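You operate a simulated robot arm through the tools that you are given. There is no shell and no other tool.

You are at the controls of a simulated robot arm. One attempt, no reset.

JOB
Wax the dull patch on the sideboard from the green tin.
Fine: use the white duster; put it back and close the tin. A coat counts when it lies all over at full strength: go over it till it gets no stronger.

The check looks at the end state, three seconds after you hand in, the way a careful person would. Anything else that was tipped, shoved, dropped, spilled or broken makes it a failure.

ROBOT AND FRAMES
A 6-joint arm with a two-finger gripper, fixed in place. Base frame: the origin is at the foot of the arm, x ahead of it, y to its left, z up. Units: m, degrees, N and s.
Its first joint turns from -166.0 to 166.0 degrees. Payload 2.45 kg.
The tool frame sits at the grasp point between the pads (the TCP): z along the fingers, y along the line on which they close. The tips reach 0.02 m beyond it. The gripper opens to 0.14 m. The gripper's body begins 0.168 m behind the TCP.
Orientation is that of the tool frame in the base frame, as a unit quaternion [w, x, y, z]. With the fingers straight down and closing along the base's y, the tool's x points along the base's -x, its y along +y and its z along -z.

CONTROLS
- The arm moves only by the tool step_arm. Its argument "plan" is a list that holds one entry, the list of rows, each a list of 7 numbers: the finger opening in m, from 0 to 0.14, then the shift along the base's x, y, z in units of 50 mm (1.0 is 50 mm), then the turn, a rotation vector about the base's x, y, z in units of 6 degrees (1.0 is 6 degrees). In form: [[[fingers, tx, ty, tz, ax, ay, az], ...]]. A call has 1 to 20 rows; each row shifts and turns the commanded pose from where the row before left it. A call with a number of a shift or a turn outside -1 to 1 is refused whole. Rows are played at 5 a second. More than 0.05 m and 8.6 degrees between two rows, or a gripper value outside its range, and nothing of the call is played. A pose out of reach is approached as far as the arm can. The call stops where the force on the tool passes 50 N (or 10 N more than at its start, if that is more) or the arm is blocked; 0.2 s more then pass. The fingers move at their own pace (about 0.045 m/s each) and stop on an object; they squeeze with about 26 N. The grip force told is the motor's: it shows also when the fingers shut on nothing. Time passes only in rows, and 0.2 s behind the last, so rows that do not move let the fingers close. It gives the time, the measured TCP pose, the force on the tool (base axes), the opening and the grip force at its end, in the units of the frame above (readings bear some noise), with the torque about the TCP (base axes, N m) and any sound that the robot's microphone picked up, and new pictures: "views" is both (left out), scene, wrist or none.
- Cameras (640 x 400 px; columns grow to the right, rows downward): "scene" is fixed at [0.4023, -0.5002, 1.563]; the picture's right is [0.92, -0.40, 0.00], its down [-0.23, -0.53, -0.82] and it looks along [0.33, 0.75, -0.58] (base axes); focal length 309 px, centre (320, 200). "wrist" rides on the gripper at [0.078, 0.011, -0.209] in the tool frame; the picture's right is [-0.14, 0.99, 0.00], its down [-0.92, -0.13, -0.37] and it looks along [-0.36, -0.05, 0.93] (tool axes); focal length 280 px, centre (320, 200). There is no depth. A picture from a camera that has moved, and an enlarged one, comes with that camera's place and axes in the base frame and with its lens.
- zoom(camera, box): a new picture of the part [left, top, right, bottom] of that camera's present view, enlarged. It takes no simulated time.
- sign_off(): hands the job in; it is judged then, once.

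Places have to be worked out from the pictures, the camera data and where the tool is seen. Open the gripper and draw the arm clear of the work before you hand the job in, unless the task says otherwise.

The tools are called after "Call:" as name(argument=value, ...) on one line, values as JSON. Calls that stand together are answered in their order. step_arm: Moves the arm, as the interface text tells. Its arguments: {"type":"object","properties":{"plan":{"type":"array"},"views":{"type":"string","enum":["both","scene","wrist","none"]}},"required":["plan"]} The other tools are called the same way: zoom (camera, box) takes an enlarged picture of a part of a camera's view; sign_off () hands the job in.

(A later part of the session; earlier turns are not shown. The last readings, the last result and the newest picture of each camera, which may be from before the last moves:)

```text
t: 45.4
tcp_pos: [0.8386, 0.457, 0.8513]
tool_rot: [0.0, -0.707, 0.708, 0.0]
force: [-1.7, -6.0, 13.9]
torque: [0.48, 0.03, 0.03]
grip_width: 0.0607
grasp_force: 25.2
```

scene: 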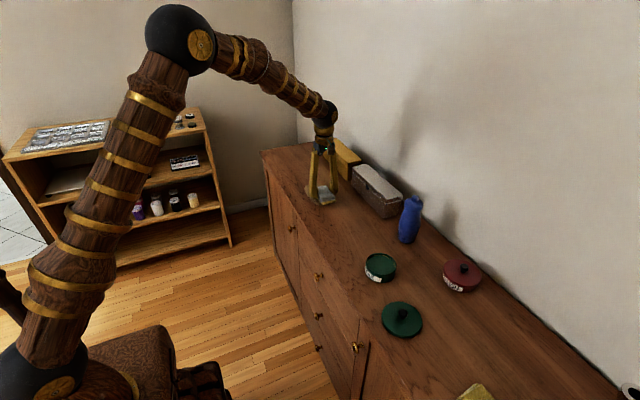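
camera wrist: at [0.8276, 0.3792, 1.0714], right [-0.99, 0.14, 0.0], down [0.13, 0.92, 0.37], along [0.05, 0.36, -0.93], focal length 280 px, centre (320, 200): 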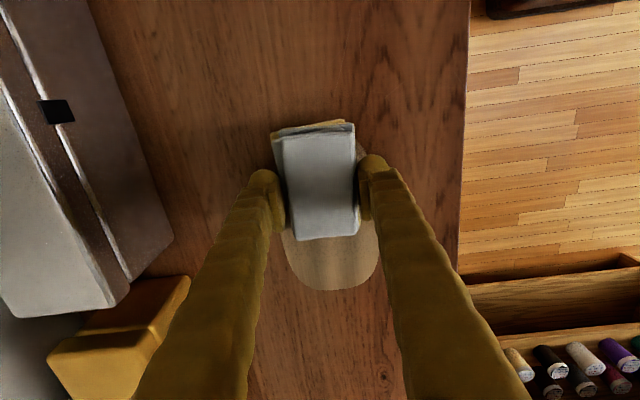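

Light contact at 14 N. I'll make a first slow stroke along the middle lane toward the far end.

Call:
step_arm(plan=[[[0.0, 0, 0.193, 0, 0, 0, 0], [0.0, 0, 0.193, 0, 0, 0, 0], [0.0, 0, 0.193, 0, 0, 0, 0], [0.0, 0, 0.193, 0, 0, 0, 0], [0.0, 0, 0.193, 0, 0, 0, 0], [0.0, 0, 0.193, 0, 0, 0, 0], [0.0, 0, 0.193, 0, 0, 0, 0], [0.0, 0, 0.193, 0, 0, 0, 0], [0.0, 0, 0.193, 0, 0, 0, 0]]], views="both")

Call:
zoom(camera="scene", box=[280, 160, 376, 220])

Call:
zoom(camera="wrist", box=[220, 20, 420, 245])

```text
t: 47.4
tcp_pos: [0.8378, 0.5439, 0.8533]
tool_rot: [0.0, 0.707, -0.707, 0.0]
force: [-1.0, -8.2, 14.4]
torque: [-0.09, -0.03, 0.05]
grip_width: 0.0605
grasp_force: 26.5
camera wrist: at [0.8256, 0.4661, 1.0623], right [-0.99, 0.14, 0.0], down [0.13, 0.92, 0.37], along [0.05, 0.36, -0.93], focal length 280 px, centre (320, 200)
```

scene: 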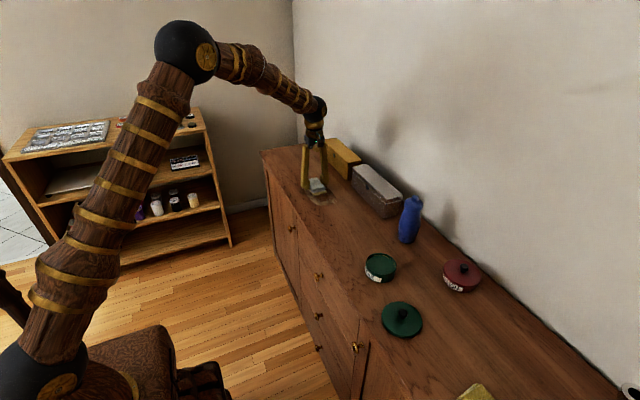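
wrist: 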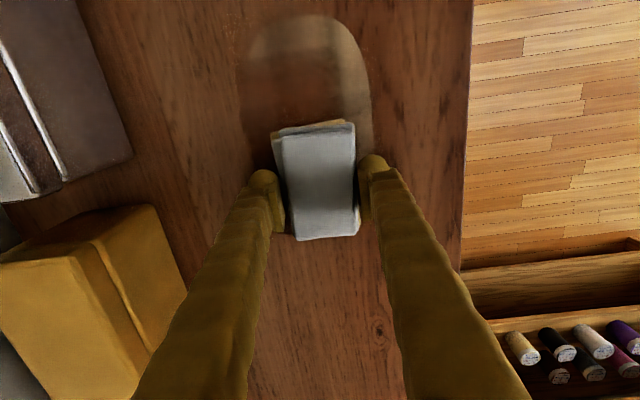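

```text
6.67 times, centred on (328, 190) of scene
camera zoom: at [0.4023, -0.5002, 1.563], right [0.92, -0.4, 0.0], down [-0.23, -0.53, -0.82], along [0.33, 0.75, -0.58], focal length 2062 px, centre (267, 267)
```

zoom: 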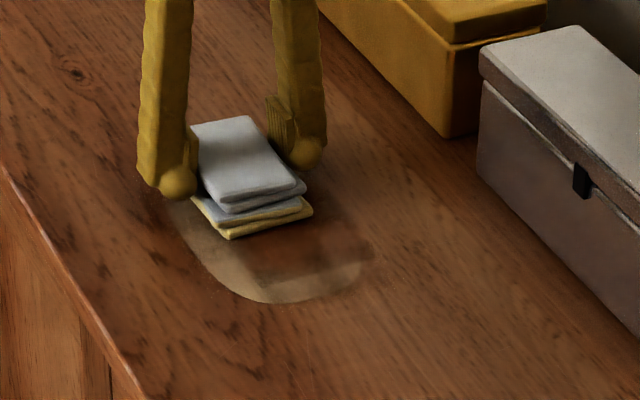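

```text
1.78 times, centred on (320, 132) of wrist
camera zoom: at [0.8256, 0.4661, 1.0623], right [-0.99, 0.14, 0.0], down [0.13, 0.92, 0.37], along [0.05, 0.36, -0.93], focal length 498 px, centre (320, 320)
```

zoom: 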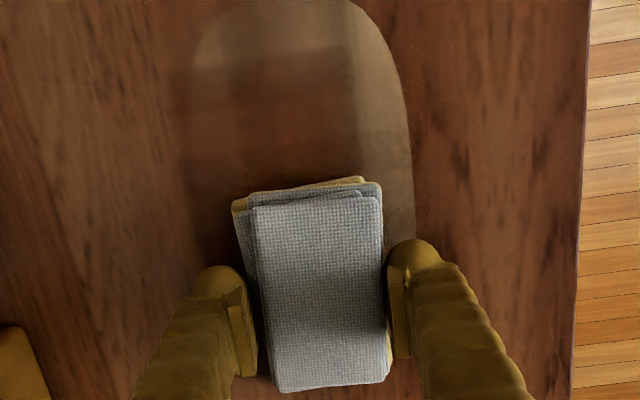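

The wax takes well: the stroked lane now shows wood colour, with the low-x side and near end still pale. I'll rub across the far end in x, then stroke back along the low-x lane.

Call:
step_arm(plan=[[[0.0, -0.32, 0, 0, 0, 0, 0], [0.0, -0.32, 0, 0, 0, 0, 0], [0.0, 0.32, 0, 0, 0, 0, 0], [0.0, 0.32, 0, 0, 0, 0, 0], [0.0, 0.32, 0, 0, 0, 0, 0], [0.0, 0.32, 0, 0, 0, 0, 0], [0.0, -0.32, 0, 0, 0, 0, 0], [0.0, -0.32, 0, 0, 0, 0, 0], [0.0, -0.32, 0, 0, 0, 0, 0], [0.0, -0.32, 0, 0, 0, 0, 0], [0.0, 0, -0.25, 0, 0, 0, 0], [0.0, 0, -0.25, 0, 0, 0, 0], [0.0, 0, -0.25, 0, 0, 0, 0], [0.0, 0, -0.25, 0, 0, 0, 0], [0.0, 0, -0.25, 0, 0, 0, 0], [0.0, 0, -0.25, 0, 0, 0, 0], [0.0, 0, -0.25, 0, 0, 0, 0]]], views="both")

Call:
zoom(camera="scene", box=[280, 160, 376, 220])

Call:
zoom(camera="wrist", box=[200, 80, 440, 320])

```text
t: 51.0
tcp_pos: [0.806, 0.4556, 0.8517]
tool_rot: [0.001, -0.707, 0.708, 0.0]
force: [2.1, 6.3, 16.9]
torque: [0.09, 0.02, -0.01]
grip_width: 0.0605
grasp_force: 26.6
camera wrist: at [0.7948, 0.3781, 1.062], right [-0.99, 0.14, 0.0], down [0.13, 0.92, 0.37], along [0.05, 0.37, -0.93], focal length 280 px, centre (320, 200)
```

scene: 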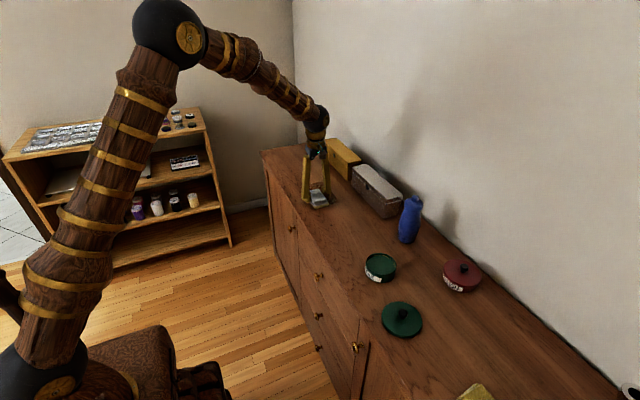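
wrist: 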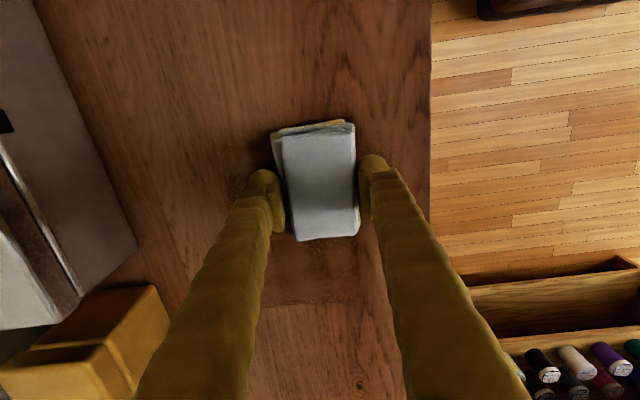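

```text
6.67 times, centred on (328, 190) of scene
camera zoom: at [0.4023, -0.5002, 1.563], right [0.92, -0.4, 0.0], down [-0.23, -0.53, -0.82], along [0.33, 0.75, -0.58], focal length 2062 px, centre (267, 267)
```

zoom: 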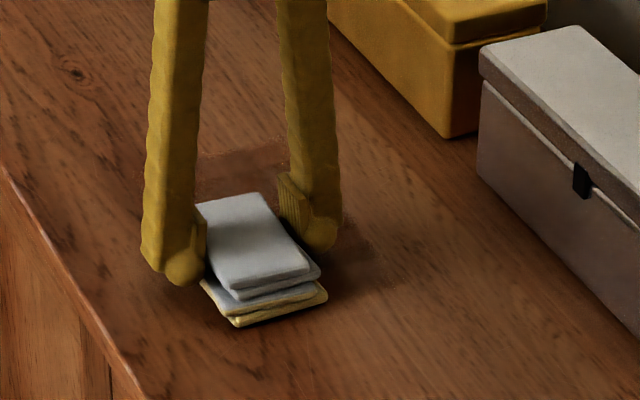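

```text
1.67 times, centred on (320, 200) of wrist
camera zoom: at [0.7948, 0.3781, 1.062], right [-0.99, 0.14, 0.0], down [0.13, 0.92, 0.37], along [0.05, 0.37, -0.93], focal length 467 px, centre (320, 200)
```

zoom: 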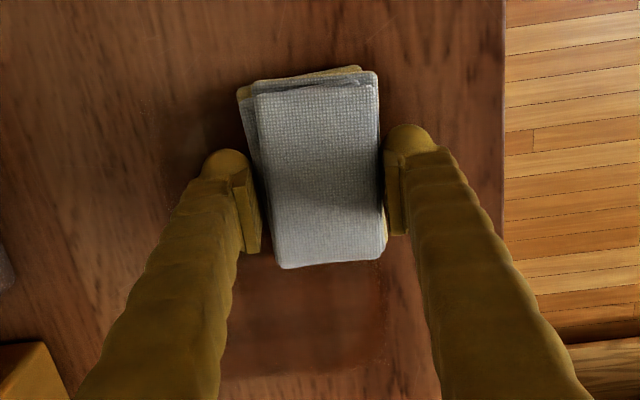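

The dull colour is disappearing under the rub. I'll cross-rub the near end in x, then run the high-x lane to the far end and back.

Call:
step_arm(plan=[[[0.0, 0.32, 0, 0, 0, 0, 0], [0.0, 0.32, 0, 0, 0, 0, 0], [0.0, 0.32, 0, 0, 0, 0, 0], [0.0, 0.32, 0, 0, 0, 0, 0], [0.0, -0.32, 0, 0, 0, 0, 0], [0.0, -0.32, 0, 0, 0, 0, 0], [0.0, -0.32, 0, 0, 0, 0, 0], [0.0, -0.32, 0, 0, 0, 0, 0], [0.0, 0.32, 0, 0, 0, 0, 0], [0.0, 0.32, 0, 0, 0, 0, 0], [0.0, 0.32, 0, 0, 0, 0, 0], [0.0, 0.32, 0, 0, 0, 0, 0], [0.0, 0, 0.25, 0, 0, 0, 0], [0.0, 0, 0.25, 0, 0, 0, 0], [0.0, 0, 0.25, 0, 0, 0, 0], [0.0, 0, 0.25, 0, 0, 0, 0], [0.0, 0, 0.25, 0, 0, 0, 0], [0.0, 0, 0.25, 0, 0, 0, 0], [0.0, 0, 0.25, 0, 0, 0, 0]]], views="both")

Call:
zoom(camera="scene", box=[280, 160, 376, 220])

Call:
zoom(camera="wrist", box=[200, 0, 440, 150])

```text
t: 55.0
tcp_pos: [0.8692, 0.544, 0.8507]
tool_rot: [0.0, -0.707, 0.707, 0.0]
force: [-0.4, -5.2, 11.7]
torque: [-0.12, 0.0, 0.03]
grip_width: 0.0605
grasp_force: 26.0
camera wrist: at [0.8587, 0.4658, 1.0618], right [-0.99, 0.14, 0.0], down [0.13, 0.92, 0.37], along [0.05, 0.37, -0.93], focal length 280 px, centre (320, 200)
```

scene: 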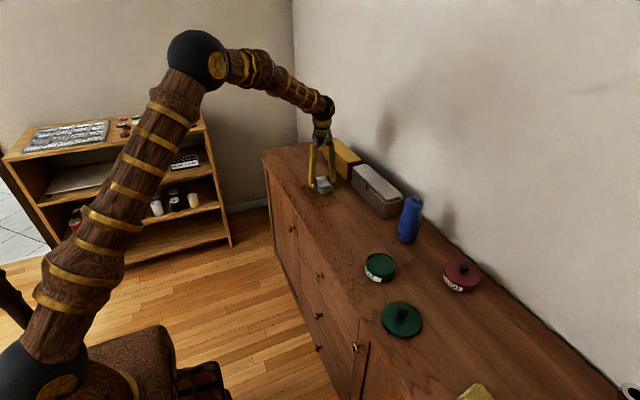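
wrist: 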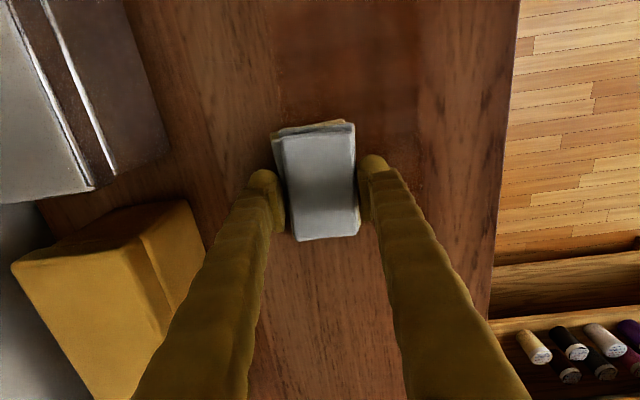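

```text
6.67 times, centred on (328, 190) of scene
camera zoom: at [0.4023, -0.5002, 1.563], right [0.92, -0.4, 0.0], down [-0.23, -0.53, -0.82], along [0.33, 0.75, -0.58], focal length 2062 px, centre (267, 267)
```

zoom: 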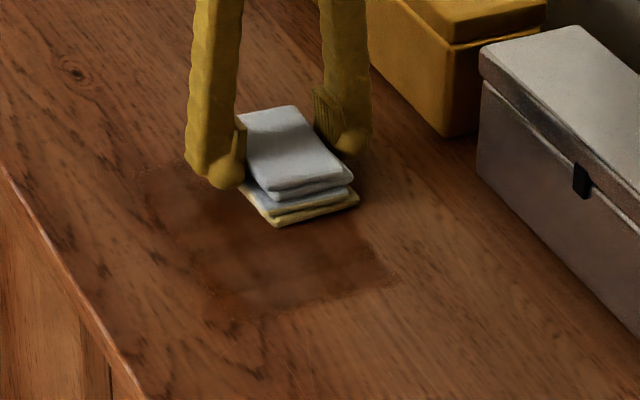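

```text
2.67 times, centred on (320, 75) of wrist
camera zoom: at [0.8587, 0.4658, 1.0618], right [-0.99, 0.14, 0.0], down [0.13, 0.92, 0.37], along [0.05, 0.37, -0.93], focal length 748 px, centre (320, 533)
```

zoom: 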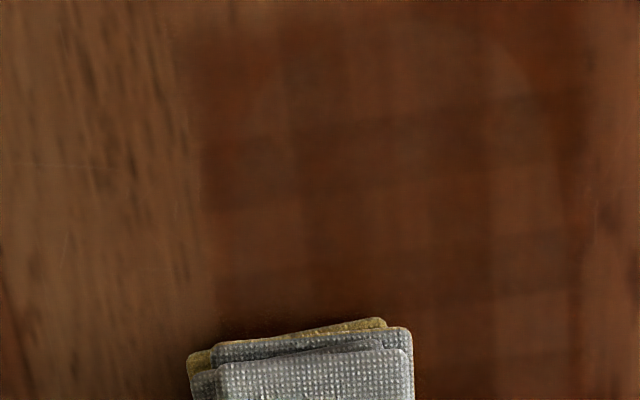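

A glossy coat is building, though a faint trace of the patch outline remains at the near end. I'll do another full pass: the far end across, then the middle lane back, then the near end across.

Call:
step_arm(plan=[[[0.0, -0.32, 0, 0, 0, 0, 0], [0.0, -0.32, 0, 0, 0, 0, 0], [0.0, -0.32, 0, 0, 0, 0, 0], [0.0, -0.32, 0, 0, 0, 0, 0], [0.0, 0.32, 0, 0, 0, 0, 0], [0.0, 0.32, 0, 0, 0, 0, 0], [0.0, 0.32, 0, 0, 0, 0, 0], [0.0, 0.32, 0, 0, 0, 0, 0], [0.0, -0.32, 0, 0, 0, 0, 0], [0.0, -0.32, 0, 0, 0, 0, 0], [0.0, 0, -0.29, 0, 0, 0, 0], [0.0, 0, -0.29, 0, 0, 0, 0], [0.0, 0, -0.29, 0, 0, 0, 0], [0.0, 0, -0.29, 0, 0, 0, 0], [0.0, 0, -0.29, 0, 0, 0, 0], [0.0, 0, -0.29, 0, 0, 0, 0], [0.0, 0.32, 0, 0, 0, 0, 0], [0.0, 0.32, 0, 0, 0, 0, 0], [0.0, -0.32, 0, 0, 0, 0, 0], [0.0, -0.32, 0, 0, 0, 0, 0]]], views="none")

Call:
step_arm(plan=[[[0.0, -0.32, 0, 0, 0, 0, 0], [0.0, -0.32, 0, 0, 0, 0, 0], [0.0, 0.32, 0, 0, 0, 0, 0], [0.0, 0.32, 0, 0, 0, 0, 0], [0.0, 0.32, 0, 0, 0, 0, 0], [0.0, 0.32, 0, 0, 0, 0, 0], [0.0, -0.32, 0, 0, 0, 0, 0], [0.0, -0.32, 0, 0, 0, 0, 0], [0.0, -0.32, 0, 0, 0, 0, 0], [0.0, -0.32, 0, 0, 0, 0, 0], [0.0, 0, 0.29, 0, 0, 0, 0], [0.0, 0, 0.29, 0, 0, 0, 0], [0.0, 0, 0.29, 0, 0, 0, 0], [0.0, 0, 0.29, 0, 0, 0, 0], [0.0, 0, 0.29, 0, 0, 0, 0], [0.0, 0, 0.29, 0, 0, 0, 0]]], views="both")

Call:
zoom(camera="scene", box=[280, 160, 376, 220])

Call:
zoom(camera="wrist", box=[160, 0, 480, 200])

```text
t: 59.2
tcp_pos: [0.8362, 0.456, 0.8515]
tool_rot: [0.0, -0.707, 0.707, -0.001]
force: [0.0, 0.7, -0.6]
torque: [0.0, -0.01, -0.03]
grip_width: 0.0608
grasp_force: 26.0
```

```text
t: 62.6
tcp_pos: [0.8055, 0.5446, 0.8519]
tool_rot: [0.001, -0.707, 0.708, 0.0]
force: [1.3, 1.1, -1.0]
torque: [-0.01, -0.01, -0.02]
grip_width: 0.0606
grasp_force: 26.0
camera wrist: at [0.7943, 0.4661, 1.062], right [-0.99, 0.14, 0.0], down [0.13, 0.92, 0.37], along [0.05, 0.36, -0.93], focal length 280 px, centre (320, 200)
```

scene: 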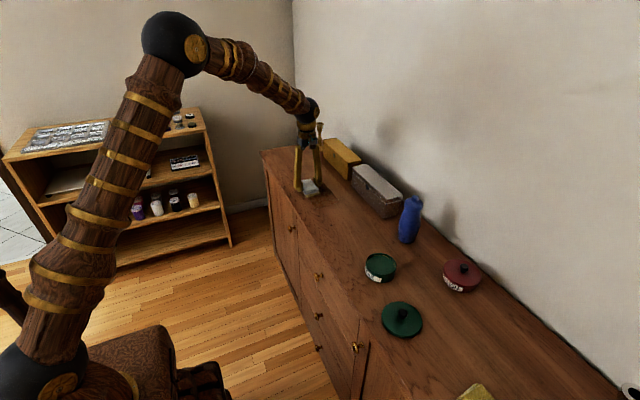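
wrist: 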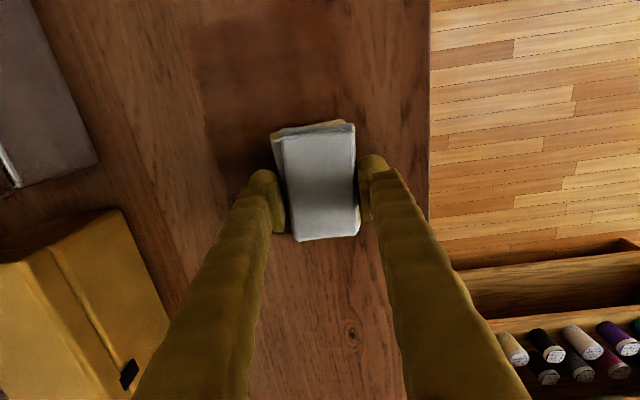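

```text
6.67 times, centred on (328, 190) of scene
camera zoom: at [0.4023, -0.5002, 1.563], right [0.92, -0.4, 0.0], down [-0.23, -0.53, -0.82], along [0.33, 0.75, -0.58], focal length 2062 px, centre (267, 267)
```

zoom: 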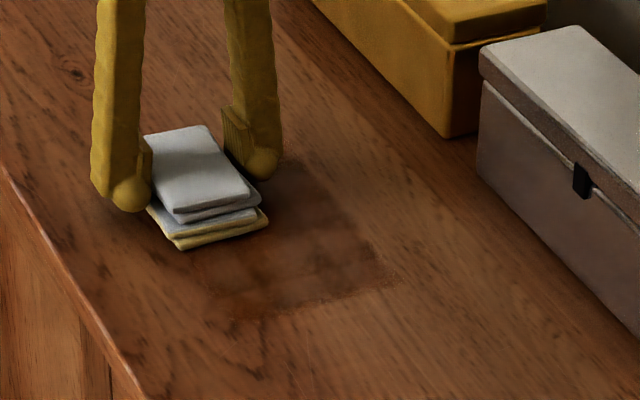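

```text
2.00 times, centred on (320, 100) of wrist
camera zoom: at [0.7943, 0.4661, 1.062], right [-0.99, 0.14, 0.0], down [0.13, 0.92, 0.37], along [0.05, 0.36, -0.93], focal length 561 px, centre (320, 400)
```

zoom: 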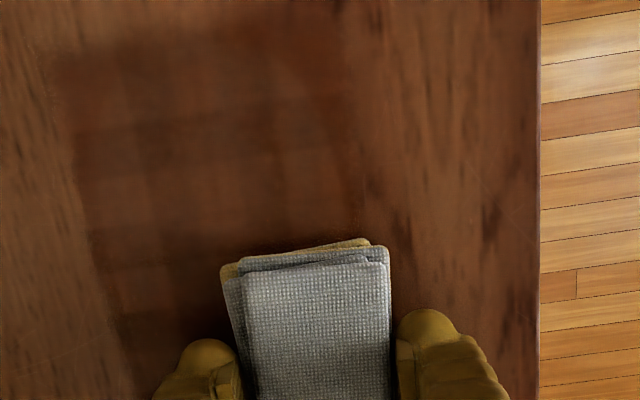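

The force dropped to zero in the last strokes, so contact was lost as the cloth settled. I'll lift off and step back to inspect the coat before continuing.

Call:
step_arm(plan=[[[0.0, 0, 0, 0.5, 0, 0, 0], [0.0, 0.1, -0.7, 0.6, 0, 0, 0], [0.0, 0.1, -0.9, 0.3, 0, 0, 0], [0.0, 0.1, -0.9, 0, 0, 0, 0], [0.0, 0.1, -0.9, 0, 0, 0, 0], [0.0, 0.1, -0.9, 0, 0, 0, 0], [0.0, 0, 0, 0, 0, 0, 0]]], views="both")

Call:
zoom(camera="scene", box=[288, 170, 352, 214])

Call:
zoom(camera="wrist", box=[240, 220, 440, 345])

```text
t: 64.2
tcp_pos: [0.8302, 0.3293, 0.9208]
tool_rot: [0.0, 0.707, -0.707, 0.0]
force: [0.9, 0.0, -0.4]
torque: [0.01, 0.02, 0.0]
grip_width: 0.0605
grasp_force: 26.0
camera wrist: at [0.819, 0.2512, 1.1318], right [-0.99, 0.14, 0.0], down [0.13, 0.92, 0.37], along [0.05, 0.36, -0.93], focal length 280 px, centre (320, 200)
```

scene: 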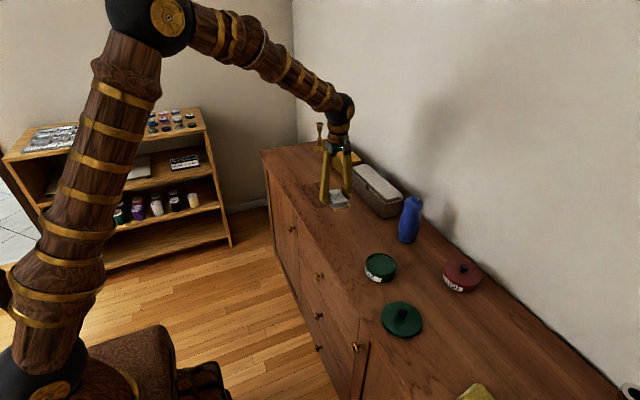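
wrist: 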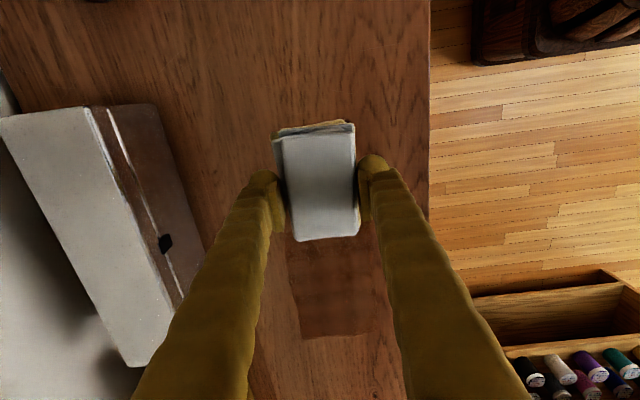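

```text
9.09 times, centred on (320, 192) of scene
camera zoom: at [0.4023, -0.5002, 1.563], right [0.92, -0.4, 0.0], down [-0.23, -0.53, -0.82], along [0.33, 0.75, -0.58], focal length 2812 px, centre (320, 273)
```

zoom: 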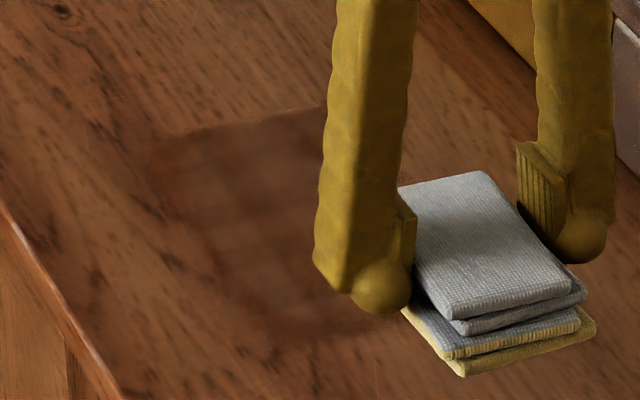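

```text
3.20 times, centred on (340, 282) of wrist
camera zoom: at [0.819, 0.2512, 1.1318], right [-0.99, 0.14, 0.0], down [0.13, 0.92, 0.37], along [0.05, 0.36, -0.93], focal length 897 px, centre (256, -64)
```

zoom: 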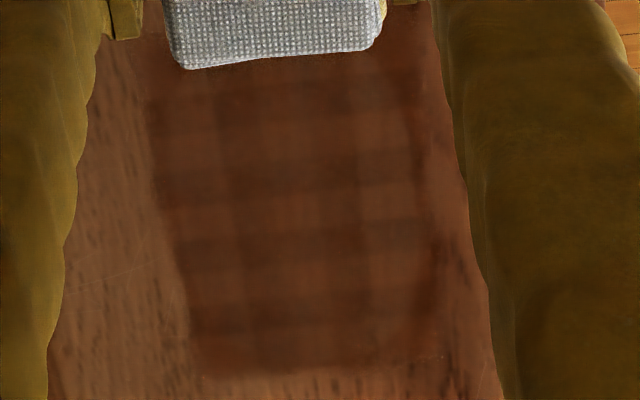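

The coat now lies over the whole patch area, and the duster still carries wax. I'll go back for another full pass with proper contact, to bring it to full strength.

Call:
step_arm(plan=[[[0.0, 0.05, 0.86, 0, 0, 0, 0], [0.0, 0.05, 0.86, 0, 0, 0, 0], [0.0, 0.05, 0.84, 0, 0, 0, 0], [0.0, 0, 0, -0.8, 0, 0, 0], [0.0, 0, 0, -0.5, 0, 0, 0], [0.0, 0, 0, -0.06, 0, 0, 0], [0.0, 0, 0, 0, 0, 0, 0]]], views="none")

Call:
step_arm(plan=[[[0.0, 0, 0, -0.02, 0, 0, 0], [0.0, 0, 0, 0, 0, 0, 0]]], views="none")

```text
t: 65.8
tcp_pos: [0.8377, 0.4563, 0.8543]
tool_rot: [-0.001, 0.708, -0.706, 0.0]
force: [-0.2, 0.1, -0.6]
torque: [0.0, -0.03, 0.03]
grip_width: 0.0605
grasp_force: 25.9
```

```text
t: 66.4
tcp_pos: [0.8375, 0.4573, 0.8533]
tool_rot: [0.001, -0.707, 0.707, 0.0]
force: [0.3, 0.1, -0.5]
torque: [0.03, 0.02, -0.03]
grip_width: 0.0607
grasp_force: 26.2
```

Call:
step_arm(plan=[[[0.0, 0, 0, -0.03, 0, 0, 0], [0.0, 0, 0, 0, 0, 0, 0]]], views="none")

Call:
step_arm(plan=[[[0.0, 0, 0, -0.02, 0, 0, 0], [0.0, 0, 0, 0, 0, 0, 0]]], views="none")

```text
t: 67.0
tcp_pos: [0.838, 0.4567, 0.8516]
tool_rot: [0.0, -0.707, 0.707, 0.0]
force: [-0.3, 1.5, 2.3]
torque: [0.02, 0.02, 0.02]
grip_width: 0.0607
grasp_force: 26.0
```

```text
t: 67.6
tcp_pos: [0.8377, 0.4552, 0.8522]
tool_rot: [-0.001, 0.708, -0.707, 0.001]
force: [-3.4, -6.3, 20.0]
torque: [-0.15, 0.17, 0.0]
grip_width: 0.0608
grasp_force: 25.8
```

Contact is back at 20 N. I'll make a full pass: near end across, high-x lane out, then far end across.

Call:
step_arm(plan=[[[0.0, 0.3, 0, 0, 0, 0, 0], [0.0, 0.3, 0, 0, 0, 0, 0], [0.0, -0.3, 0, 0, 0, 0, 0], [0.0, -0.3, 0, 0, 0, 0, 0], [0.0, -0.3, 0, 0, 0, 0, 0], [0.0, -0.3, 0, 0, 0, 0, 0], [0.0, 0.3, 0, 0, 0, 0, 0], [0.0, 0.3, 0, 0, 0, 0, 0], [0.0, 0.3, 0, 0, 0, 0, 0], [0.0, 0.3, 0, 0, 0, 0, 0], [0.0, 0, 0.29, 0, 0, 0, 0], [0.0, 0, 0.29, 0, 0, 0, 0], [0.0, 0, 0.29, 0, 0, 0, 0], [0.0, 0, 0.29, 0, 0, 0, 0], [0.0, 0, 0.29, 0, 0, 0, 0], [0.0, 0, 0.29, 0, 0, 0, 0]]], views="none")

```text
t: 71.0
tcp_pos: [0.8681, 0.545, 0.8504]
tool_rot: [-0.001, 0.708, -0.707, 0.0]
force: [-0.7, -8.9, 20.5]
torque: [-0.08, -0.03, 0.04]
grip_width: 0.0607
grasp_force: 26.2
```

Contact held at about 20 N. I'll continue across the far end, then back down the low-x lane.

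Call:
step_arm(plan=[[[0.0, -0.3, 0, 0, 0, 0, 0], [0.0, -0.3, 0, 0, 0, 0, 0], [0.0, -0.3, 0, 0, 0, 0, 0], [0.0, -0.3, 0, 0, 0, 0, 0], [0.0, 0.3, 0, 0, 0, 0, 0], [0.0, 0.3, 0, 0, 0, 0, 0], [0.0, 0.3, 0, 0, 0, 0, 0], [0.0, 0.3, 0, 0, 0, 0, 0], [0.0, -0.3, 0, 0, 0, 0, 0], [0.0, -0.3, 0, 0, 0, 0, 0], [0.0, -0.3, 0, 0, 0, 0, 0], [0.0, -0.3, 0, 0, 0, 0, 0], [0.0, 0, -0.29, 0, 0, 0, 0], [0.0, 0, -0.29, 0, 0, 0, 0], [0.0, 0, -0.29, 0, 0, 0, 0], [0.0, 0, -0.29, 0, 0, 0, 0], [0.0, 0, -0.29, 0, 0, 0, 0], [0.0, 0, -0.29, 0, 0, 0, 0]]], views="none")

```text
t: 74.8
tcp_pos: [0.8078, 0.4553, 0.8506]
tool_rot: [0.0, 0.708, -0.706, 0.001]
force: [2.1, 0.9, 5.6]
torque: [0.04, 0.01, -0.02]
grip_width: 0.0606
grasp_force: 26.1
```

Contact has eased to 6 N, so I'll press a touch more and run the middle lane back and forth after another crossing at the near end.

Call:
step_arm(plan=[[[0.0, 0, 0, -0.015, 0, 0, 0], [0.0, 0.3, 0, 0, 0, 0, 0], [0.0, 0.3, 0, 0, 0, 0, 0], [0.0, 0.3, 0, 0, 0, 0, 0], [0.0, 0.3, 0, 0, 0, 0, 0], [0.0, -0.3, 0, 0, 0, 0, 0], [0.0, -0.3, 0, 0, 0, 0, 0], [0.0, 0, 0.29, 0, 0, 0, 0], [0.0, 0, 0.29, 0, 0, 0, 0], [0.0, 0, 0.29, 0, 0, 0, 0], [0.0, 0, 0.29, 0, 0, 0, 0], [0.0, 0, 0.29, 0, 0, 0, 0], [0.0, 0, 0.29, 0, 0, 0, 0]]], views="none")

Call:
step_arm(plan=[[[0.0, 0, -0.29, 0, 0, 0, 0], [0.0, 0, -0.29, 0, 0, 0, 0], [0.0, 0, -0.29, 0, 0, 0, 0], [0.0, 0, -0.29, 0, 0, 0, 0], [0.0, 0, -0.29, 0, 0, 0, 0], [0.0, 0, -0.29, 0, 0, 0, 0]]], views="none")

```text
t: 77.6
tcp_pos: [0.8377, 0.5419, 0.8506]
tool_rot: [0.0, -0.707, 0.707, 0.0]
force: [-1.5, -5.0, 8.5]
torque: [-0.01, -0.05, -0.02]
grip_width: 0.0605
grasp_force: 25.8
```

```text
t: 79.0
tcp_pos: [0.8382, 0.4566, 0.8499]
tool_rot: [0.0, -0.707, 0.707, 0.0]
force: [1.2, 0.8, 4.8]
torque: [-0.02, 0.0, -0.03]
grip_width: 0.0605
grasp_force: 25.6
```

I'll lift and step back to the same vantage point to compare.

Call:
step_arm(plan=[[[0.0, 0, 0, 0.5, 0, 0, 0], [0.0, -0.05, -0.7, 0.5, 0, 0, 0], [0.0, -0.05, -0.9, 0.42, 0, 0, 0], [0.0, -0.06, -0.94, 0, 0, 0, 0], [0.0, 0, 0, 0, 0, 0, 0]]], views="both")

Call:
zoom(camera="scene", box=[288, 170, 352, 214])

Call:
zoom(camera="wrist", box=[240, 220, 440, 345])

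```text
t: 80.2
tcp_pos: [0.8317, 0.3289, 0.9177]
tool_rot: [0.0, -0.707, 0.707, 0.0]
force: [0.2, -0.3, -0.8]
torque: [-0.02, 0.01, -0.05]
grip_width: 0.0607
grasp_force: 26.1
camera wrist: at [0.8205, 0.2509, 1.1289], right [-0.99, 0.14, 0.0], down [0.13, 0.92, 0.37], along [0.05, 0.36, -0.93], focal length 280 px, centre (320, 200)
```

scene: 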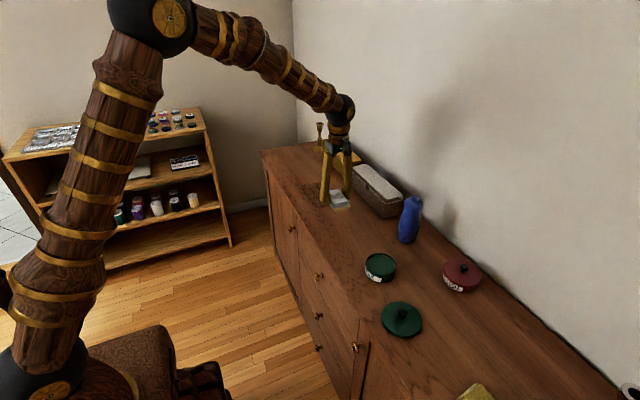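
wrist: 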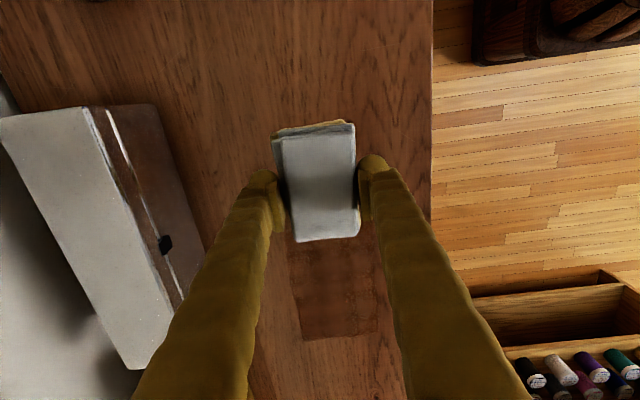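

```text
9.09 times, centred on (320, 192) of scene
camera zoom: at [0.4023, -0.5002, 1.563], right [0.92, -0.4, 0.0], down [-0.23, -0.53, -0.82], along [0.33, 0.75, -0.58], focal length 2812 px, centre (320, 273)
```

zoom: 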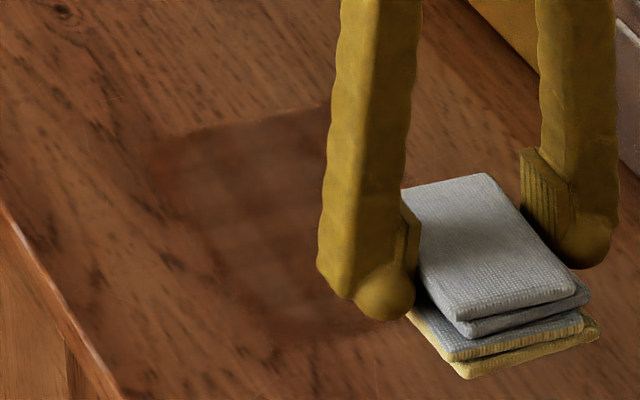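

```text
3.20 times, centred on (340, 282) of wrist
camera zoom: at [0.8205, 0.2509, 1.1289], right [-0.99, 0.14, 0.0], down [0.13, 0.92, 0.37], along [0.05, 0.36, -0.93], focal length 897 px, centre (256, -64)
```

zoom: 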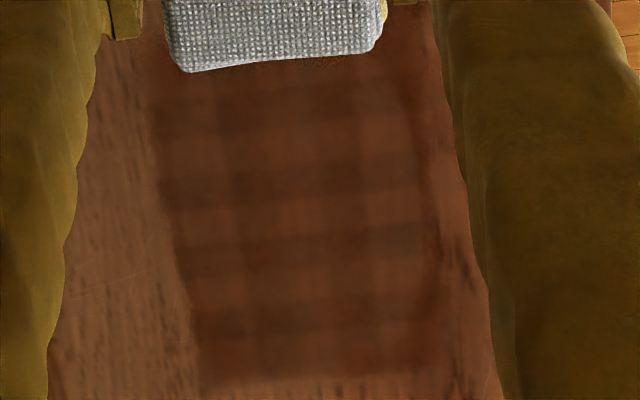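

The coat looks even and similar to before. I'll recharge the duster to be sure and get an unobstructed look at the patch from there.

Call:
step_arm(plan=[[[0.0, 0.017, -0.92, 0.1, 0, 0, 0], [0.0, 0.017, -0.92, 0.1, 0, 0, 0], [0.0, 0.017, -0.92, 0.1, 0, 0, 0], [0.0, 0.017, -0.92, 0.1, 0, 0, 0], [0.0, 0.017, -0.92, 0.1, 0.75, 0, 0], [0.0, 0.0, -0.96, 0.08, 0.75, 0, 0], [0.0, 0, 0, 0, 0, 0, 0]]], views="both")

Call:
zoom(camera="scene", box=[288, 170, 352, 214])

Call:
zoom(camera="scene", box=[340, 215, 420, 285])

Call:
zoom(camera="wrist", box=[260, 300, 440, 400])

```text
t: 81.8
tcp_pos: [0.8343, 0.0514, 0.949]
tool_rot: [0.055, -0.705, 0.705, 0.055]
force: [-0.2, 0.9, -0.6]
torque: [-0.01, -0.01, 0.03]
grip_width: 0.0608
grasp_force: 26.0
camera wrist: at [0.823, -0.0586, 1.145], right [-0.99, 0.14, 0.02], down [0.13, 0.85, 0.51], along [0.05, 0.51, -0.86], focal length 280 px, centre (320, 200)
```

scene: 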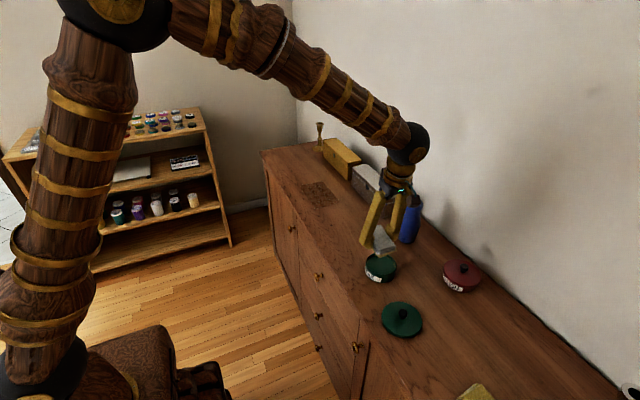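
wrist: 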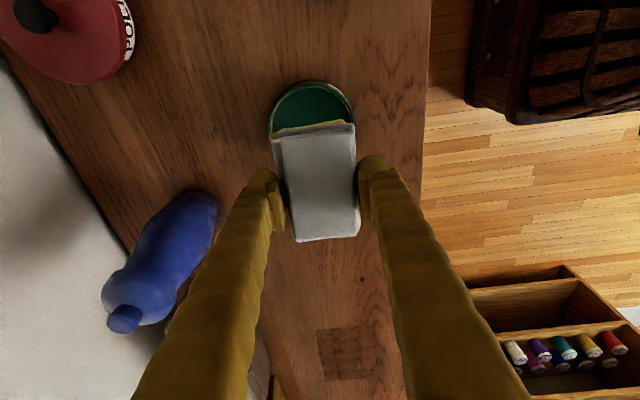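

```text
9.09 times, centred on (320, 192) of scene
camera zoom: at [0.4023, -0.5002, 1.563], right [0.92, -0.4, 0.0], down [-0.23, -0.53, -0.82], along [0.33, 0.75, -0.58], focal length 2812 px, centre (320, 273)
```

zoom: 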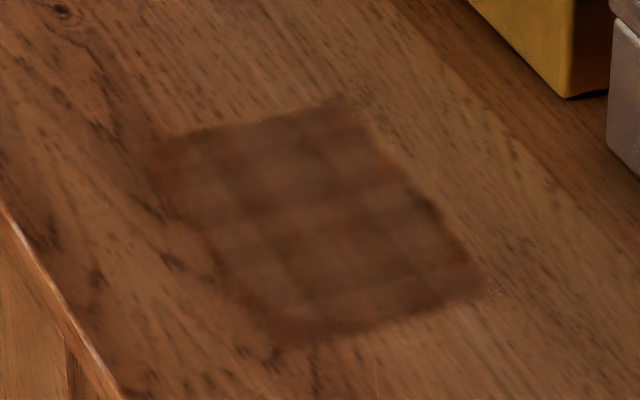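

```text
5.71 times, centred on (380, 250) of scene
camera zoom: at [0.4023, -0.5002, 1.563], right [0.92, -0.4, 0.0], down [-0.23, -0.53, -0.82], along [0.33, 0.75, -0.58], focal length 1768 px, centre (-23, -86)
```

zoom: 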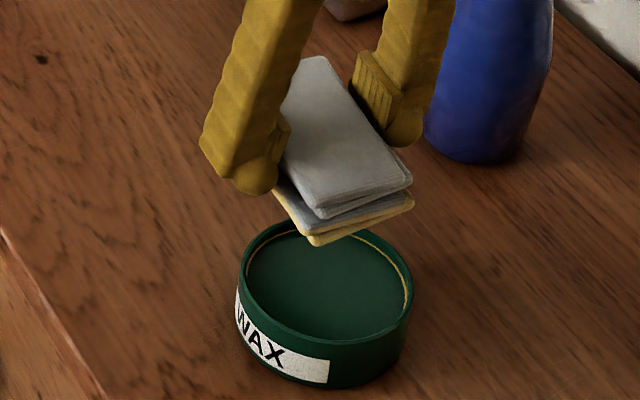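

```text
3.56 times, centred on (350, 350) of wrist
camera zoom: at [0.823, -0.0586, 1.145], right [-0.99, 0.14, 0.02], down [0.13, 0.85, 0.51], along [0.05, 0.51, -0.86], focal length 997 px, centre (213, -333)
```

zoom: 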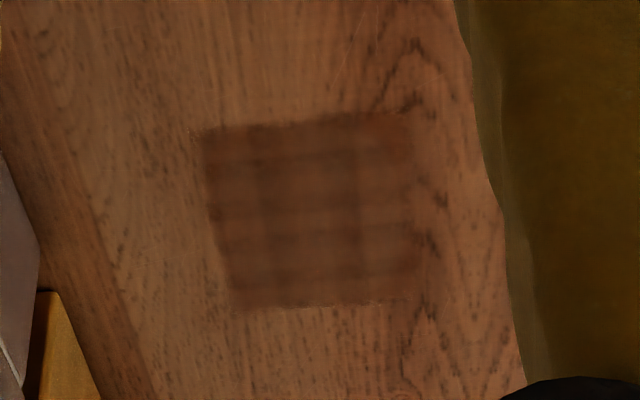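

The patch area shows an even dark coat; I'll zoom closer on it to judge uniformity at the edges.

Call:
zoom(camera="scene", box=[300, 178, 340, 208])

Call:
zoom(camera="wrist", box=[305, 320, 395, 392])

```text
13.33 times, centred on (320, 193) of scene
camera zoom: at [0.4023, -0.5002, 1.563], right [0.92, -0.4, 0.0], down [-0.23, -0.53, -0.82], along [0.33, 0.75, -0.58], focal length 4124 px, centre (320, 293)
```

zoom: 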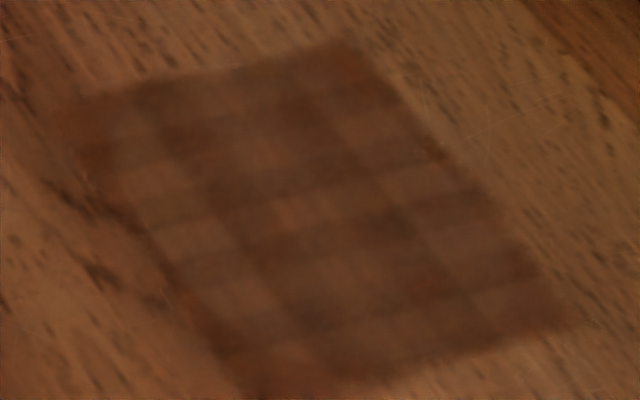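

```text
5.56 times, centred on (350, 356) of wrist
camera zoom: at [0.823, -0.0586, 1.145], right [-0.99, 0.14, 0.02], down [0.13, 0.85, 0.51], along [0.05, 0.51, -0.86], focal length 1558 px, centre (153, -667)
```

zoom: 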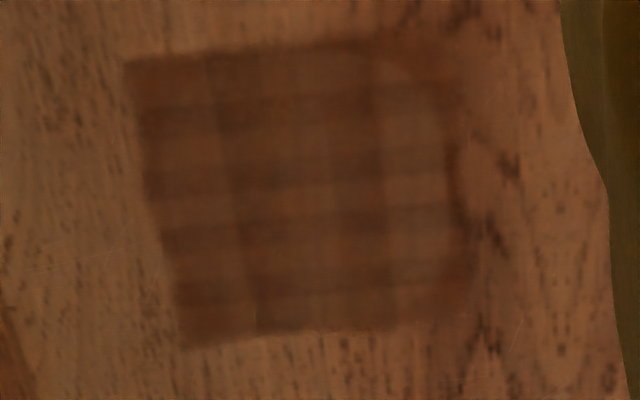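

The low-x strip looks slightly lighter than the rest, so it needs more. I'll dip again for fresh wax first.

Call:
step_arm(plan=[[[0.0, 0.03, 0.0, -0.4, 0, 0, 0], [0.0, 0, 0, -0.4, 0, 0, 0], [0.0, 0, 0, -0.25, 0, 0, 0], [0.0, 0, 0, -0.06, 0, 0, 0], [0.0, 0, 0, 0, 0, 0, 0]]], views="none")

Call:
step_arm(plan=[[[0.0, 0, 0, -0.04, 0, 0, 0], [0.0, 0, 0, 0, 0, 0, 0]]], views="none")

Call:
step_arm(plan=[[[0.0, 0, 0, -0.04, 0, 0, 0], [0.0, 0, 0, 0, 0, 0, 0]]], views="none")

```text
t: 83.0
tcp_pos: [0.8363, 0.0504, 0.8936]
tool_rot: [-0.055, 0.705, -0.705, -0.056]
force: [-0.1, 0.4, 0.7]
torque: [0.03, -0.01, 0.0]
grip_width: 0.0606
grasp_force: 26.1
```

```text
t: 83.6
tcp_pos: [0.8361, 0.0517, 0.8923]
tool_rot: [0.055, -0.705, 0.705, 0.056]
force: [-0.4, 0.4, 0.1]
torque: [0.03, 0.0, 0.01]
grip_width: 0.0607
grasp_force: 25.5
```

```text
t: 84.2
tcp_pos: [0.8363, 0.0505, 0.8902]
tool_rot: [-0.056, 0.705, -0.705, -0.055]
force: [0.5, -0.1, 0.4]
torque: [0.01, 0.02, -0.01]
grip_width: 0.0606
grasp_force: 26.5
```

No contact yet, so I'll lower a little further.

Call:
step_arm(plan=[[[0.0, 0, 0, -0.04, 0, 0, 0], [0.0, 0, 0, 0, 0, 0, 0]]], views="none")

Call:
step_arm(plan=[[[0.0, 0, 0, -0.02, 0, 0, 0], [0.0, 0, 0, 0, 0, 0, 0]]], views="scene")

Call:
zoom(camera="scene", box=[340, 230, 420, 285])

```text
t: 84.8
tcp_pos: [0.8354, 0.051, 0.8888]
tool_rot: [-0.056, 0.705, -0.705, -0.055]
force: [0.8, 0.1, -0.2]
torque: [-0.03, -0.01, 0.01]
grip_width: 0.0606
grasp_force: 26.5
```

```text
t: 85.4
tcp_pos: [0.8341, 0.0516, 0.8868]
tool_rot: [-0.055, 0.705, -0.705, -0.055]
force: [-1.4, 0.4, 3.7]
torque: [-0.2, -0.01, -0.03]
grip_width: 0.0606
grasp_force: 25.9
```

scene: 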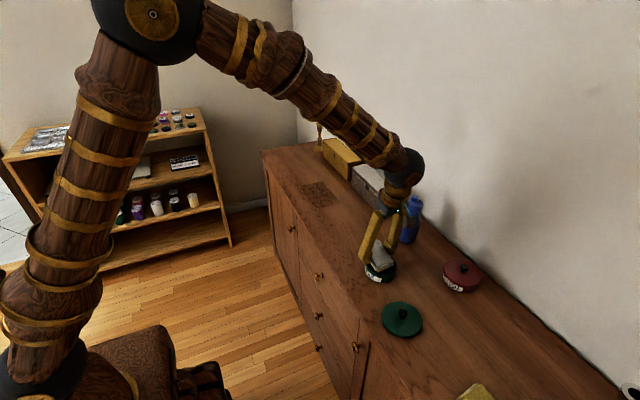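

```text
7.27 times, centred on (380, 258) of scene
camera zoom: at [0.4023, -0.5002, 1.563], right [0.92, -0.4, 0.0], down [-0.23, -0.53, -0.82], along [0.33, 0.75, -0.58], focal length 2250 px, centre (-116, -218)
```

zoom: 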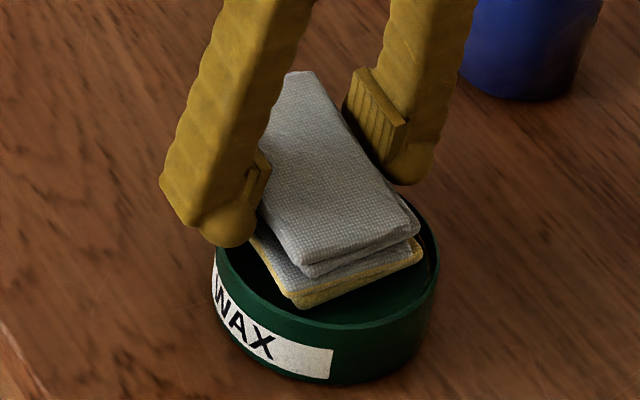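

Light contact with the wax again at 4 N. I'll press slightly, lift out, level, and go to the low-x lane of the patch.

Call:
step_arm(plan=[[[0.0, 0, 0, -0.015, 0, 0, 0], [0.0, 0, 0, 0, 0, 0, 0], [0.0, 0, 0, 0.3, 0, 0, 0], [0.0, 0, 0, 0.6, 0, 0, 0], [0.0, 0, 0, 0.4, -0.75, 0, 0], [0.0, 0, 0, 0, -0.75, 0, 0], [0.0, -0.07, 0.896, 0, 0, 0, 0], [0.0, -0.07, 0.896, 0, 0, 0, 0], [0.0, -0.07, 0.896, 0, 0, 0, 0], [0.0, -0.07, 0.896, 0, 0, 0, 0], [0.0, -0.07, 0.896, 0, 0, 0, 0], [0.0, -0.07, 0.896, 0, 0, 0, 0], [0.0, -0.07, 0.896, 0, 0, 0, 0], [0.0, -0.07, 0.896, 0, 0, 0, 0], [0.0, -0.07, 0.896, 0, 0, 0, 0], [0.0, 0, 0, -0.8, 0, 0, 0], [0.0, 0, 0, -0.8, 0, 0, 0], [0.0, 0, 0, -0.25, 0, 0, 0], [0.0, 0, 0, 0, 0, 0, 0]]], views="both")

```text
t: 89.4
tcp_pos: [0.804, 0.4567, 0.8596]
tool_rot: [-0.001, -0.706, 0.708, 0.0]
force: [0.4, 0.1, -1.2]
torque: [0.01, -0.03, -0.01]
grip_width: 0.0606
grasp_force: 25.4
camera wrist: at [0.793, 0.3781, 1.0696], right [-0.99, 0.14, 0.0], down [0.13, 0.92, 0.37], along [0.05, 0.36, -0.93], focal length 280 px, centre (320, 200)
```

scene: 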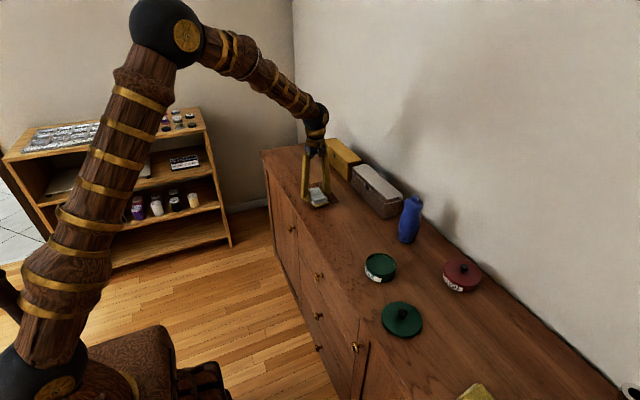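
wrist: 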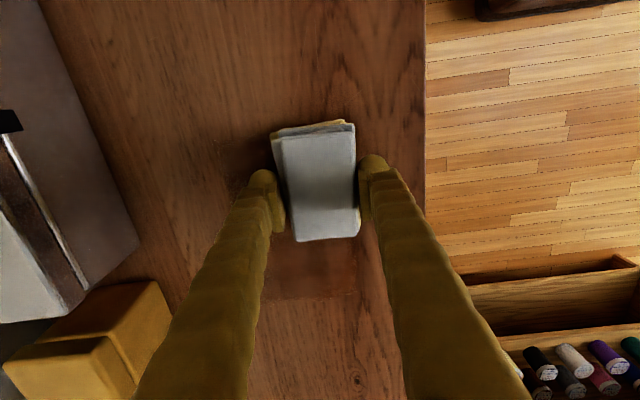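

Call:
step_arm(plan=[[[0.0, 0, 0, -0.1, 0, 0, 0], [0.0, 0, 0, -0.06, 0, 0, 0], [0.0, 0, 0, 0, 0, 0, 0]]], views="none")

Call:
step_arm(plan=[[[0.0, 0, 0, -0.02, 0, 0, 0], [0.0, 0, 0, 0, 0, 0, 0]]], views="none")

```text
t: 90.2
tcp_pos: [0.8039, 0.4569, 0.8521]
tool_rot: [0.001, -0.707, 0.707, 0.0]
force: [-0.5, 0.0, -0.8]
torque: [0.01, 0.02, 0.03]
grip_width: 0.0606
grasp_force: 26.6
```

```text
t: 90.8
tcp_pos: [0.8037, 0.4565, 0.8502]
tool_rot: [0.0, 0.707, -0.707, 0.0]
force: [0.3, 0.7, -1.3]
torque: [0.0, 0.05, 0.0]
grip_width: 0.0611
grasp_force: 25.6
```

Call:
step_arm(plan=[[[0.0, 0, 0, -0.02, 0, 0, 0], [0.0, 0, 0, 0, 0, 0, 0]]], views="none")

Call:
step_arm(plan=[[[0.0, 0, 0, -0.015, 0, 0, 0], [0.0, 0, 0, 0, 0, 0, 0]]], views="none")

```text
t: 91.4
tcp_pos: [0.8045, 0.4562, 0.8503]
tool_rot: [0.0, -0.707, 0.707, 0.0]
force: [-4.3, -0.4, 13.4]
torque: [0.29, 0.07, 0.05]
grip_width: 0.0605
grasp_force: 26.6
```

```text
t: 92.0
tcp_pos: [0.8051, 0.4557, 0.8503]
tool_rot: [0.001, -0.707, 0.707, 0.0]
force: [-4.2, 0.8, 25.7]
torque: [0.04, 0.15, 0.04]
grip_width: 0.0609
grasp_force: 25.9
```

Contact at 26 N. I'll stroke the low-x lane out and back.

Call:
step_arm(plan=[[[0.0, 0, 0.255, 0, 0, 0, 0], [0.0, 0, 0.255, 0, 0, 0, 0], [0.0, 0, 0.255, 0, 0, 0, 0], [0.0, 0, 0.255, 0, 0, 0, 0], [0.0, 0, 0.255, 0, 0, 0, 0], [0.0, 0, 0.255, 0, 0, 0, 0], [0.0, 0, 0.255, 0, 0, 0, 0], [0.0, 0, -0.255, 0, 0, 0, 0], [0.0, 0, -0.255, 0, 0, 0, 0], [0.0, 0, -0.255, 0, 0, 0, 0], [0.0, 0, -0.255, 0, 0, 0, 0], [0.0, 0, -0.255, 0, 0, 0, 0], [0.0, 0, -0.255, 0, 0, 0, 0], [0.0, 0, -0.255, 0, 0, 0, 0]]], views="none")

Call:
step_arm(plan=[[[0.0, 0.32, 0, 0, 0, 0, 0], [0.0, 0.32, 0, 0, 0, 0, 0], [0.0, 0.32, 0, 0, 0, 0, 0], [0.0, 0.32, 0, 0, 0, 0, 0], [0.0, -0.32, 0, 0, 0, 0, 0], [0.0, -0.32, 0, 0, 0, 0, 0], [0.0, -0.32, 0, 0, 0, 0, 0], [0.0, -0.32, 0, 0, 0, 0, 0]]], views="none")

```text
t: 95.0
tcp_pos: [0.8035, 0.455, 0.8473]
tool_rot: [0.002, 0.707, -0.707, 0.0]
force: [-0.1, -0.3, 5.1]
torque: [0.13, -0.07, 0.02]
grip_width: 0.0605
grasp_force: 25.8
```

```text
t: 96.8
tcp_pos: [0.8044, 0.4535, 0.849]
tool_rot: [0.001, 0.707, -0.707, 0.001]
force: [0.7, -0.2, -0.1]
torque: [-0.04, 0.01, 0.01]
grip_width: 0.0607
grasp_force: 26.3
```

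The cloth slid up a little in the grip and contact faded. I'll lower about 1 mm to regain a lighter press of 10–15 N.

Call:
step_arm(plan=[[[0.0, 0, 0, -0.02, 0, 0, 0], [0.0, 0, 0, 0, 0, 0, 0]]], views="none")

Call:
step_arm(plan=[[[0.0, 0, 0, -0.01, 0, 0, 0], [0.0, 0, 0, 0, 0, 0, 0]]], views="none")

```text
t: 97.4
tcp_pos: [0.805, 0.4541, 0.848]
tool_rot: [0.0, 0.708, -0.707, 0.0]
force: [0.3, -1.3, 3.0]
torque: [-0.01, 0.02, 0.01]
grip_width: 0.0603
grasp_force: 25.2
```

```text
t: 98.0
tcp_pos: [0.8046, 0.4542, 0.8474]
tool_rot: [0.0, 0.707, -0.707, 0.001]
force: [-1.3, -5.7, 13.1]
torque: [-0.17, 0.09, 0.0]
grip_width: 0.0606
grasp_force: 26.3
```

13 N of contact. I'll go across the near end and back, then along the low-x lane to the far end.

Call:
step_arm(plan=[[[0.0, 0.26, 0, 0, 0, 0, 0], [0.0, 0.26, 0, 0, 0, 0, 0], [0.0, 0.26, 0, 0, 0, 0, 0], [0.0, 0.26, 0, 0, 0, 0, 0], [0.0, 0.26, 0, 0, 0, 0, 0], [0.0, -0.26, 0, 0, 0, 0, 0], [0.0, -0.26, 0, 0, 0, 0, 0], [0.0, -0.26, 0, 0, 0, 0, 0], [0.0, -0.26, 0, 0, 0, 0, 0], [0.0, -0.26, 0, 0, 0, 0, 0]]], views="none")

Call:
step_arm(plan=[[[0.0, 0, 0.255, 0, 0, 0, 0], [0.0, 0, 0.255, 0, 0, 0, 0], [0.0, 0, 0.255, 0, 0, 0, 0], [0.0, 0, 0.255, 0, 0, 0, 0], [0.0, 0, 0.255, 0, 0, 0, 0], [0.0, 0, 0.255, 0, 0, 0, 0], [0.0, 0, 0.255, 0, 0, 0, 0]]], views="none")

```text
t: 100.2
tcp_pos: [0.8053, 0.4525, 0.8474]
tool_rot: [0.0, -0.707, 0.707, 0.0]
force: [9.3, 0.7, 21.0]
torque: [0.01, -0.27, 0.13]
grip_width: 0.0605
grasp_force: 25.8
```

```text
t: 101.8
tcp_pos: [0.8036, 0.5434, 0.8467]
tool_rot: [0.0, 0.707, -0.707, 0.0]
force: [-0.6, -6.2, 18.7]
torque: [-0.05, -0.01, 0.03]
grip_width: 0.0607
grasp_force: 26.2
```

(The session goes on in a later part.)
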